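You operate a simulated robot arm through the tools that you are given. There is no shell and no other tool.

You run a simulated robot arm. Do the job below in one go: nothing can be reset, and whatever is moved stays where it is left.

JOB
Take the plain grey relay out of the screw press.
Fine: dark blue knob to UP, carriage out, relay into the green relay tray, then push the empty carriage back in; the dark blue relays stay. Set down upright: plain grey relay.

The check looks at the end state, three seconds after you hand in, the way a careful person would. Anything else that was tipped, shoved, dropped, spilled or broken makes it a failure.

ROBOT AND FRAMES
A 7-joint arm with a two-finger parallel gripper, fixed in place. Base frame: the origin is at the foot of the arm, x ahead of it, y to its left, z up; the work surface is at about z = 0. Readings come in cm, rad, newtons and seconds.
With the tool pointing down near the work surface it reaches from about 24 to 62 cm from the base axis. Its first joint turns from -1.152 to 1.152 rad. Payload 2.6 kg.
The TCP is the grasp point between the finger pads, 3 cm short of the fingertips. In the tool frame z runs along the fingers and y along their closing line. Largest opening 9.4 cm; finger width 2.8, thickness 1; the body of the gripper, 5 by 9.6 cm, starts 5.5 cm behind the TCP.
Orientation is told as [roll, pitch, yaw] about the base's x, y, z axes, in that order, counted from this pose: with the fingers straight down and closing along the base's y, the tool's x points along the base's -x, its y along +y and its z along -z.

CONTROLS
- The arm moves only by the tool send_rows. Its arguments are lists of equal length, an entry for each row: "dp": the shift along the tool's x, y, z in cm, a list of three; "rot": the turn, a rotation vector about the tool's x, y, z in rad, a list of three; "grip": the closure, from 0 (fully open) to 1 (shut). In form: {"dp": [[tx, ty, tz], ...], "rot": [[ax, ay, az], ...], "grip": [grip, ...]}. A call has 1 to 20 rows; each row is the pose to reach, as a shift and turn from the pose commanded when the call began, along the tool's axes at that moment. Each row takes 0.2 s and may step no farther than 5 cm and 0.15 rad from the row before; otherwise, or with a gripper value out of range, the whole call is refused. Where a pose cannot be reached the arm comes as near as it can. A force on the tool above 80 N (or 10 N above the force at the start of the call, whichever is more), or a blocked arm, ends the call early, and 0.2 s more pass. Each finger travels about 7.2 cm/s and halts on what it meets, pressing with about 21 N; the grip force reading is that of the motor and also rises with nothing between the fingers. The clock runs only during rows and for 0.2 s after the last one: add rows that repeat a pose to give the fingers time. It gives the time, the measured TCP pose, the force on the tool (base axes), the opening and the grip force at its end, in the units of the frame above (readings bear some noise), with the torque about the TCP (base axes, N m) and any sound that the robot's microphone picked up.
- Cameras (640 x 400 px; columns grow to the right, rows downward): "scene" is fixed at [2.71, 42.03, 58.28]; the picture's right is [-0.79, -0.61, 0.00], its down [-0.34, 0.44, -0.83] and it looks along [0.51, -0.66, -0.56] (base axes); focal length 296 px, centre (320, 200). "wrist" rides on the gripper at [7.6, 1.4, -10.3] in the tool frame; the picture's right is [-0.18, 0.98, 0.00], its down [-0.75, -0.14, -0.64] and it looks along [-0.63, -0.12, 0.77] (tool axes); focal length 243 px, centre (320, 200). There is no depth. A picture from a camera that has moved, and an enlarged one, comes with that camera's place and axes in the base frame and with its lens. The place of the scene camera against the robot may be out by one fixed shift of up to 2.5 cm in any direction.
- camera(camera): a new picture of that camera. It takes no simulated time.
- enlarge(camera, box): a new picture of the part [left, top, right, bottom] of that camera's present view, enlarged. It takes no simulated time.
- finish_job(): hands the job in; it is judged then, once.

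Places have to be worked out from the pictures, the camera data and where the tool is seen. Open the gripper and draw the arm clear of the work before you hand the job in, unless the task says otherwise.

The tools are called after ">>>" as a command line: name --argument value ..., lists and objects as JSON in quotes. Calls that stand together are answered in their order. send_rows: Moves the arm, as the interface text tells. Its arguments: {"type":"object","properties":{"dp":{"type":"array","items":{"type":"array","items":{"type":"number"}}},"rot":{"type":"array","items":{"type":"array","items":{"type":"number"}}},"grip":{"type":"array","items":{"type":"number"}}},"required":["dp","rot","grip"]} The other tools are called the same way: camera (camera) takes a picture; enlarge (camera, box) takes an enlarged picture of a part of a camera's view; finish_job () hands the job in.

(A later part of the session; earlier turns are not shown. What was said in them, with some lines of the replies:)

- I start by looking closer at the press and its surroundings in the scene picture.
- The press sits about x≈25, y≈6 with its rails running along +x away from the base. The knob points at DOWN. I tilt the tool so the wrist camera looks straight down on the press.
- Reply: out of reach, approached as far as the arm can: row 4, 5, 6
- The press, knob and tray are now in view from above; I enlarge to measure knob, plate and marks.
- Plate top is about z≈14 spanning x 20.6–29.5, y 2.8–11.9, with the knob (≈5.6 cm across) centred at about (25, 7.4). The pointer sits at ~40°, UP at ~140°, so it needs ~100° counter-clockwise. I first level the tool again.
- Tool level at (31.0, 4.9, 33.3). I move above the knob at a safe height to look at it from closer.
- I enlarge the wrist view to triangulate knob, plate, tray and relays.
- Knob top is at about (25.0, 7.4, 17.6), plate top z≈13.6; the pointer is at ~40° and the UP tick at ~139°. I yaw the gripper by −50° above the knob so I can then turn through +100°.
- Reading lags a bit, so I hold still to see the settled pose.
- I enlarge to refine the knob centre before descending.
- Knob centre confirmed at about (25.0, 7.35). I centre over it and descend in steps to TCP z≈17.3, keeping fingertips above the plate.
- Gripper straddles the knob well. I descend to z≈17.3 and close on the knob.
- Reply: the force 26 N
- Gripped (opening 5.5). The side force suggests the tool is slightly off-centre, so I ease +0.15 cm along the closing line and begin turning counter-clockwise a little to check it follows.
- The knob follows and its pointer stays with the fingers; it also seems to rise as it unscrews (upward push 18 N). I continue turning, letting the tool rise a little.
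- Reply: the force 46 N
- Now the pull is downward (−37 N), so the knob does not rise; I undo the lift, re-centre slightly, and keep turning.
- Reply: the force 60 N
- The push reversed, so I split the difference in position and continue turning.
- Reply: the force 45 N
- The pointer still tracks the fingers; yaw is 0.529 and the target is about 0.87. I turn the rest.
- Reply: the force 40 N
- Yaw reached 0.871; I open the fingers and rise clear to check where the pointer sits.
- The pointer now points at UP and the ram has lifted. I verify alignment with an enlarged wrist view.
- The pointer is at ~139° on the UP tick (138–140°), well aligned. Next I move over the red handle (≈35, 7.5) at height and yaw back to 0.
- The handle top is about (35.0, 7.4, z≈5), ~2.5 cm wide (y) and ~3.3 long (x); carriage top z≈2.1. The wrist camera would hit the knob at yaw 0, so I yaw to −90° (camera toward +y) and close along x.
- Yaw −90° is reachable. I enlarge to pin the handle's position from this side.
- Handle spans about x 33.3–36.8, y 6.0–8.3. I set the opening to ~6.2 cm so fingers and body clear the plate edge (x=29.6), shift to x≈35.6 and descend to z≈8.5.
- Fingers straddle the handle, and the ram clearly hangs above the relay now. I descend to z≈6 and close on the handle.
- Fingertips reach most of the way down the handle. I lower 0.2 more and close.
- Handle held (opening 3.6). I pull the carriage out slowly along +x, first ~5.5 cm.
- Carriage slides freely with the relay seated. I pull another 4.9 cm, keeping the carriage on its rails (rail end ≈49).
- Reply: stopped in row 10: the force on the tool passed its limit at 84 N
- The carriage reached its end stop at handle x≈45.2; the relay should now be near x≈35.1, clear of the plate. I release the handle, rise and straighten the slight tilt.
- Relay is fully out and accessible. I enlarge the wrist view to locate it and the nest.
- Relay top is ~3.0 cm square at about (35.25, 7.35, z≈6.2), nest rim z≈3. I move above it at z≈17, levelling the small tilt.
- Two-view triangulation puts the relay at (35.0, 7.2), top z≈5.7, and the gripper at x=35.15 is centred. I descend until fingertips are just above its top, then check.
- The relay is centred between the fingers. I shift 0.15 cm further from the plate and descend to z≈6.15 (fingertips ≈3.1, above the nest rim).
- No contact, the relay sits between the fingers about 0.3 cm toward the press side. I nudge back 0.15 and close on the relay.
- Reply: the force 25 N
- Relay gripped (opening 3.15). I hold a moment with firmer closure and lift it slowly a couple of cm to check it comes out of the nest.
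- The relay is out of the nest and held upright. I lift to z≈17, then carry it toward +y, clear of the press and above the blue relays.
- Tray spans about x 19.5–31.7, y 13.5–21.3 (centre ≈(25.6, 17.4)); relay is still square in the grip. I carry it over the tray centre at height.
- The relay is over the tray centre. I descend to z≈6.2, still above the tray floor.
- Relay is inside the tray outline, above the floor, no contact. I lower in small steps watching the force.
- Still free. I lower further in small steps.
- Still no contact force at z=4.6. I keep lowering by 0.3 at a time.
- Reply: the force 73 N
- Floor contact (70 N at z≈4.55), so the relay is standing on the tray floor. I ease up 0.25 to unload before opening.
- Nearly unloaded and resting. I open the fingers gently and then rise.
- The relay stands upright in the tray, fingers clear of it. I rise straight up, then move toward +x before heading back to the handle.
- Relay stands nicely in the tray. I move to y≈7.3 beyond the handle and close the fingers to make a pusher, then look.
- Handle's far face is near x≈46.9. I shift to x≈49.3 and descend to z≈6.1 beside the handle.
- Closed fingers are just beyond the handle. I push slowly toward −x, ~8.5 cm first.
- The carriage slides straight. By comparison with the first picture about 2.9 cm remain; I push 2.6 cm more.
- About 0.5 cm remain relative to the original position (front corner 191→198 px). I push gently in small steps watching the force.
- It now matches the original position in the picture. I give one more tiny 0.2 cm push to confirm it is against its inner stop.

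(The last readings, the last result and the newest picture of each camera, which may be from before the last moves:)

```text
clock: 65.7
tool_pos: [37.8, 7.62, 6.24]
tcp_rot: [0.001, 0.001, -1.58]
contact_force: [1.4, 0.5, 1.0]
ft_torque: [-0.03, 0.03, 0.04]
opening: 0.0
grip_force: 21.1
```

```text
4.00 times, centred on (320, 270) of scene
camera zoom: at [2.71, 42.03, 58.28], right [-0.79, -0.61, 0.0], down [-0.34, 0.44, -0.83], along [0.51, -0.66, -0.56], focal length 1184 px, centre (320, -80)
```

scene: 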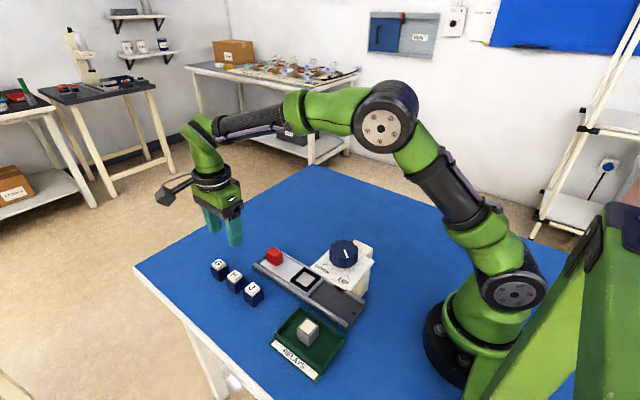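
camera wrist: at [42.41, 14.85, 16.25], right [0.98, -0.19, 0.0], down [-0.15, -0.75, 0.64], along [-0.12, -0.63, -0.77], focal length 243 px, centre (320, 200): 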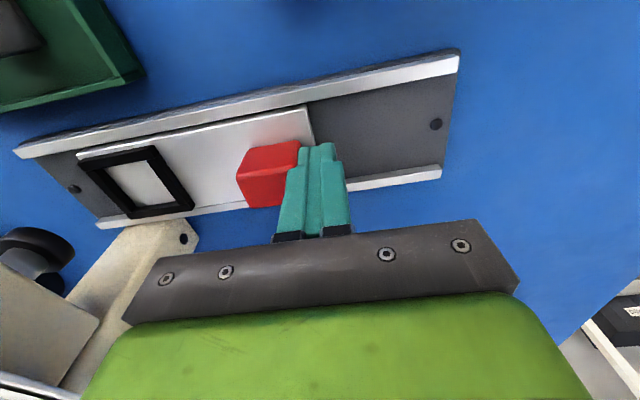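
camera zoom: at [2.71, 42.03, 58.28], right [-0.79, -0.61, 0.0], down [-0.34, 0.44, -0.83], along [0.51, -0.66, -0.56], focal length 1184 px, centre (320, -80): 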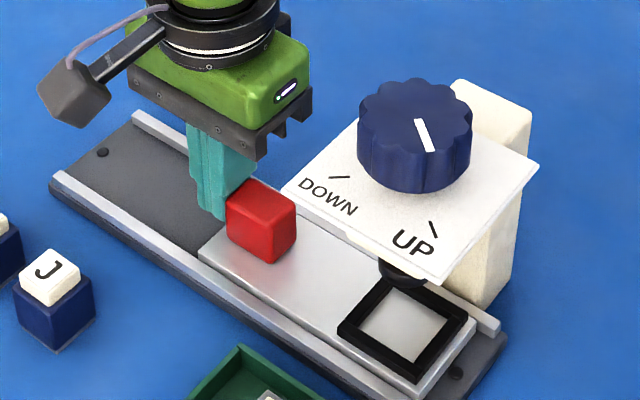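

Position matches the start picture. One more small push to see whether the force rises against the stop.

>>> send_rows --dp '[[0, -0.1, 0], [0, -0.2, 0], [0, -0.2, 0]]' --rot '[[0, 0, 0], [0, 0, 0], [0, 0, 0]]' --grip '[1, 1, 1]'

>>> enlarge --camera "scene" --box '[280, 240, 360, 320]'

```text
clock: 66.5
tool_pos: [37.73, 7.53, 6.09]
tcp_rot: [0.004, 0.0, -1.578]
contact_force: [26.2, 1.9, -22.4]
ft_torque: [0.19, -0.5, 0.18]
opening: 0.0
grip_force: 20.5
```

```text
5.00 times, centred on (320, 280) of scene
camera zoom: at [2.73, 42.03, 58.28], right [-0.79, -0.61, 0.0], down [-0.34, 0.44, -0.83], along [0.51, -0.66, -0.56], focal length 1479 px, centre (320, -200)
```

zoom: 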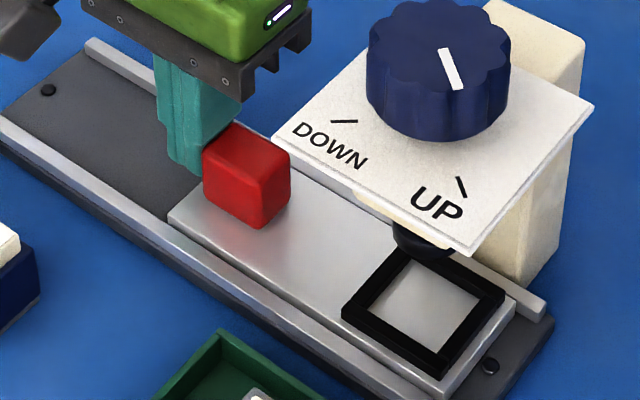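

Force rose to 26 N, so the carriage is fully home against its stop. I back off in +x, rise well clear and open the gripper.

>>> send_rows --dp '[[0, 0.5, 0], [0, 1.5, 0], [0, 2.5, 0], [0, 2.5, -2], [0, 2.5, -5], [0, 2.5, -8], [0, 2.5, -11], [0, 2.5, -14], [0, 2.5, -17], [0, 2.5, -20], [0, 2.5, -22], [0, 2.5, -22], [0, 2.5, -22], [0, 2.5, -22]]' --rot '[[0, 0, 0], [0, 0, 0], [0, 0, 0], [0, 0, 0], [0, 0, 0], [0, 0, 0], [0, 0, 0], [0, 0, 0], [0, 0, 0], [0, 0, 0], [0, 0, 0], [0, 0, 0], [0, 0, 0], [0, 0, 0]]' --grip '[1, 1, 1, 1, 1, 1, 1, 1, 1, 0.8, 0.5, 0.2, 0, 0]'

>>> camera --camera "scene"

>>> enlarge --camera "scene" --box '[190, 230, 390, 390]'

>>> camera --camera "wrist"

```text
clock: 69.5
tool_pos: [39.82, 7.58, 27.99]
tcp_rot: [0.002, 0.001, -1.579]
contact_force: [-1.0, 0.1, 0.5]
ft_torque: [0.01, -0.02, 0.01]
opening: 9.4
grip_force: 0.1
```

```text
taken
```

scene: 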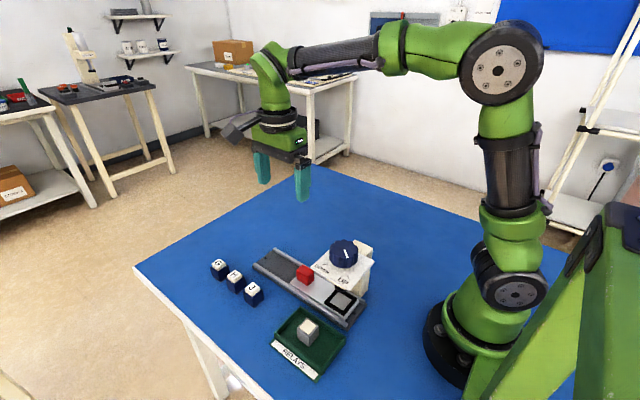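

```text
2.50 times, centred on (290, 310) of scene
camera zoom: at [2.71, 42.03, 58.28], right [-0.79, -0.61, 0.0], down [-0.34, 0.44, -0.83], along [0.51, -0.66, -0.56], focal length 740 px, centre (395, -75)
```

zoom: 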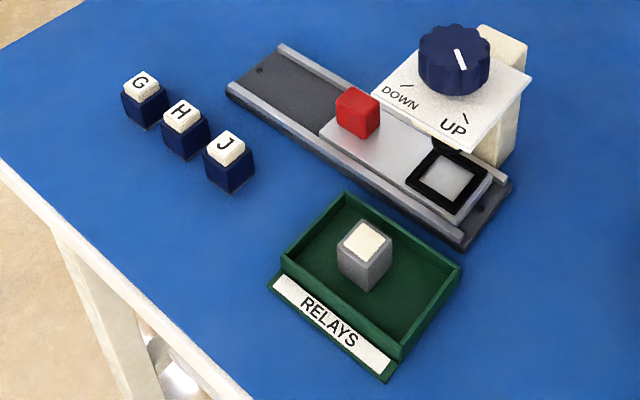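

```text
taken
camera wrist: at [41.33, 15.07, 38.34], right [0.98, -0.19, 0.0], down [-0.15, -0.75, 0.64], along [-0.12, -0.63, -0.77], focal length 243 px, centre (320, 200)
```

wrist: 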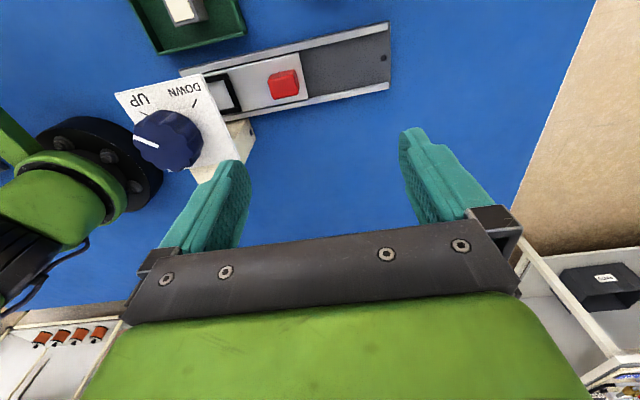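

Everything matches the goal. The knob points at UP and the empty carriage is home. The grey relay stands upright in the green tray, and G, H, J and the tray are where they started. The arm is clear with the gripper open, so I hand the job in.

>>> finish_job

```text
The job is handed in.
```

The plain grey relay is out of the screw press and standing upright in the green relay tray. I have handed the job in, but no verdict has come back yet.

- **Knob:** I turned the dark blue knob about 100° counter-clockwise, and its pointer now lines up with the UP mark.
- **Carriage:** I pulled it out about 10 cm to its outer stop and lifted the relay from its holder. Then I pushed the empty carriage back in until it met its inner stop.
- **Other objects:** The dark blue relays (G, H and J) and the tray look to be where they started in the final pictures.
- **Arm:** It is well above the work with the gripper fully open.

Twice the force went higher than I wanted. Pulling the carriage against its outer stop reached 84 N and ended that move early. Setting the relay down reached about 70 N before I eased off. The final pictures show no visible damage from either.
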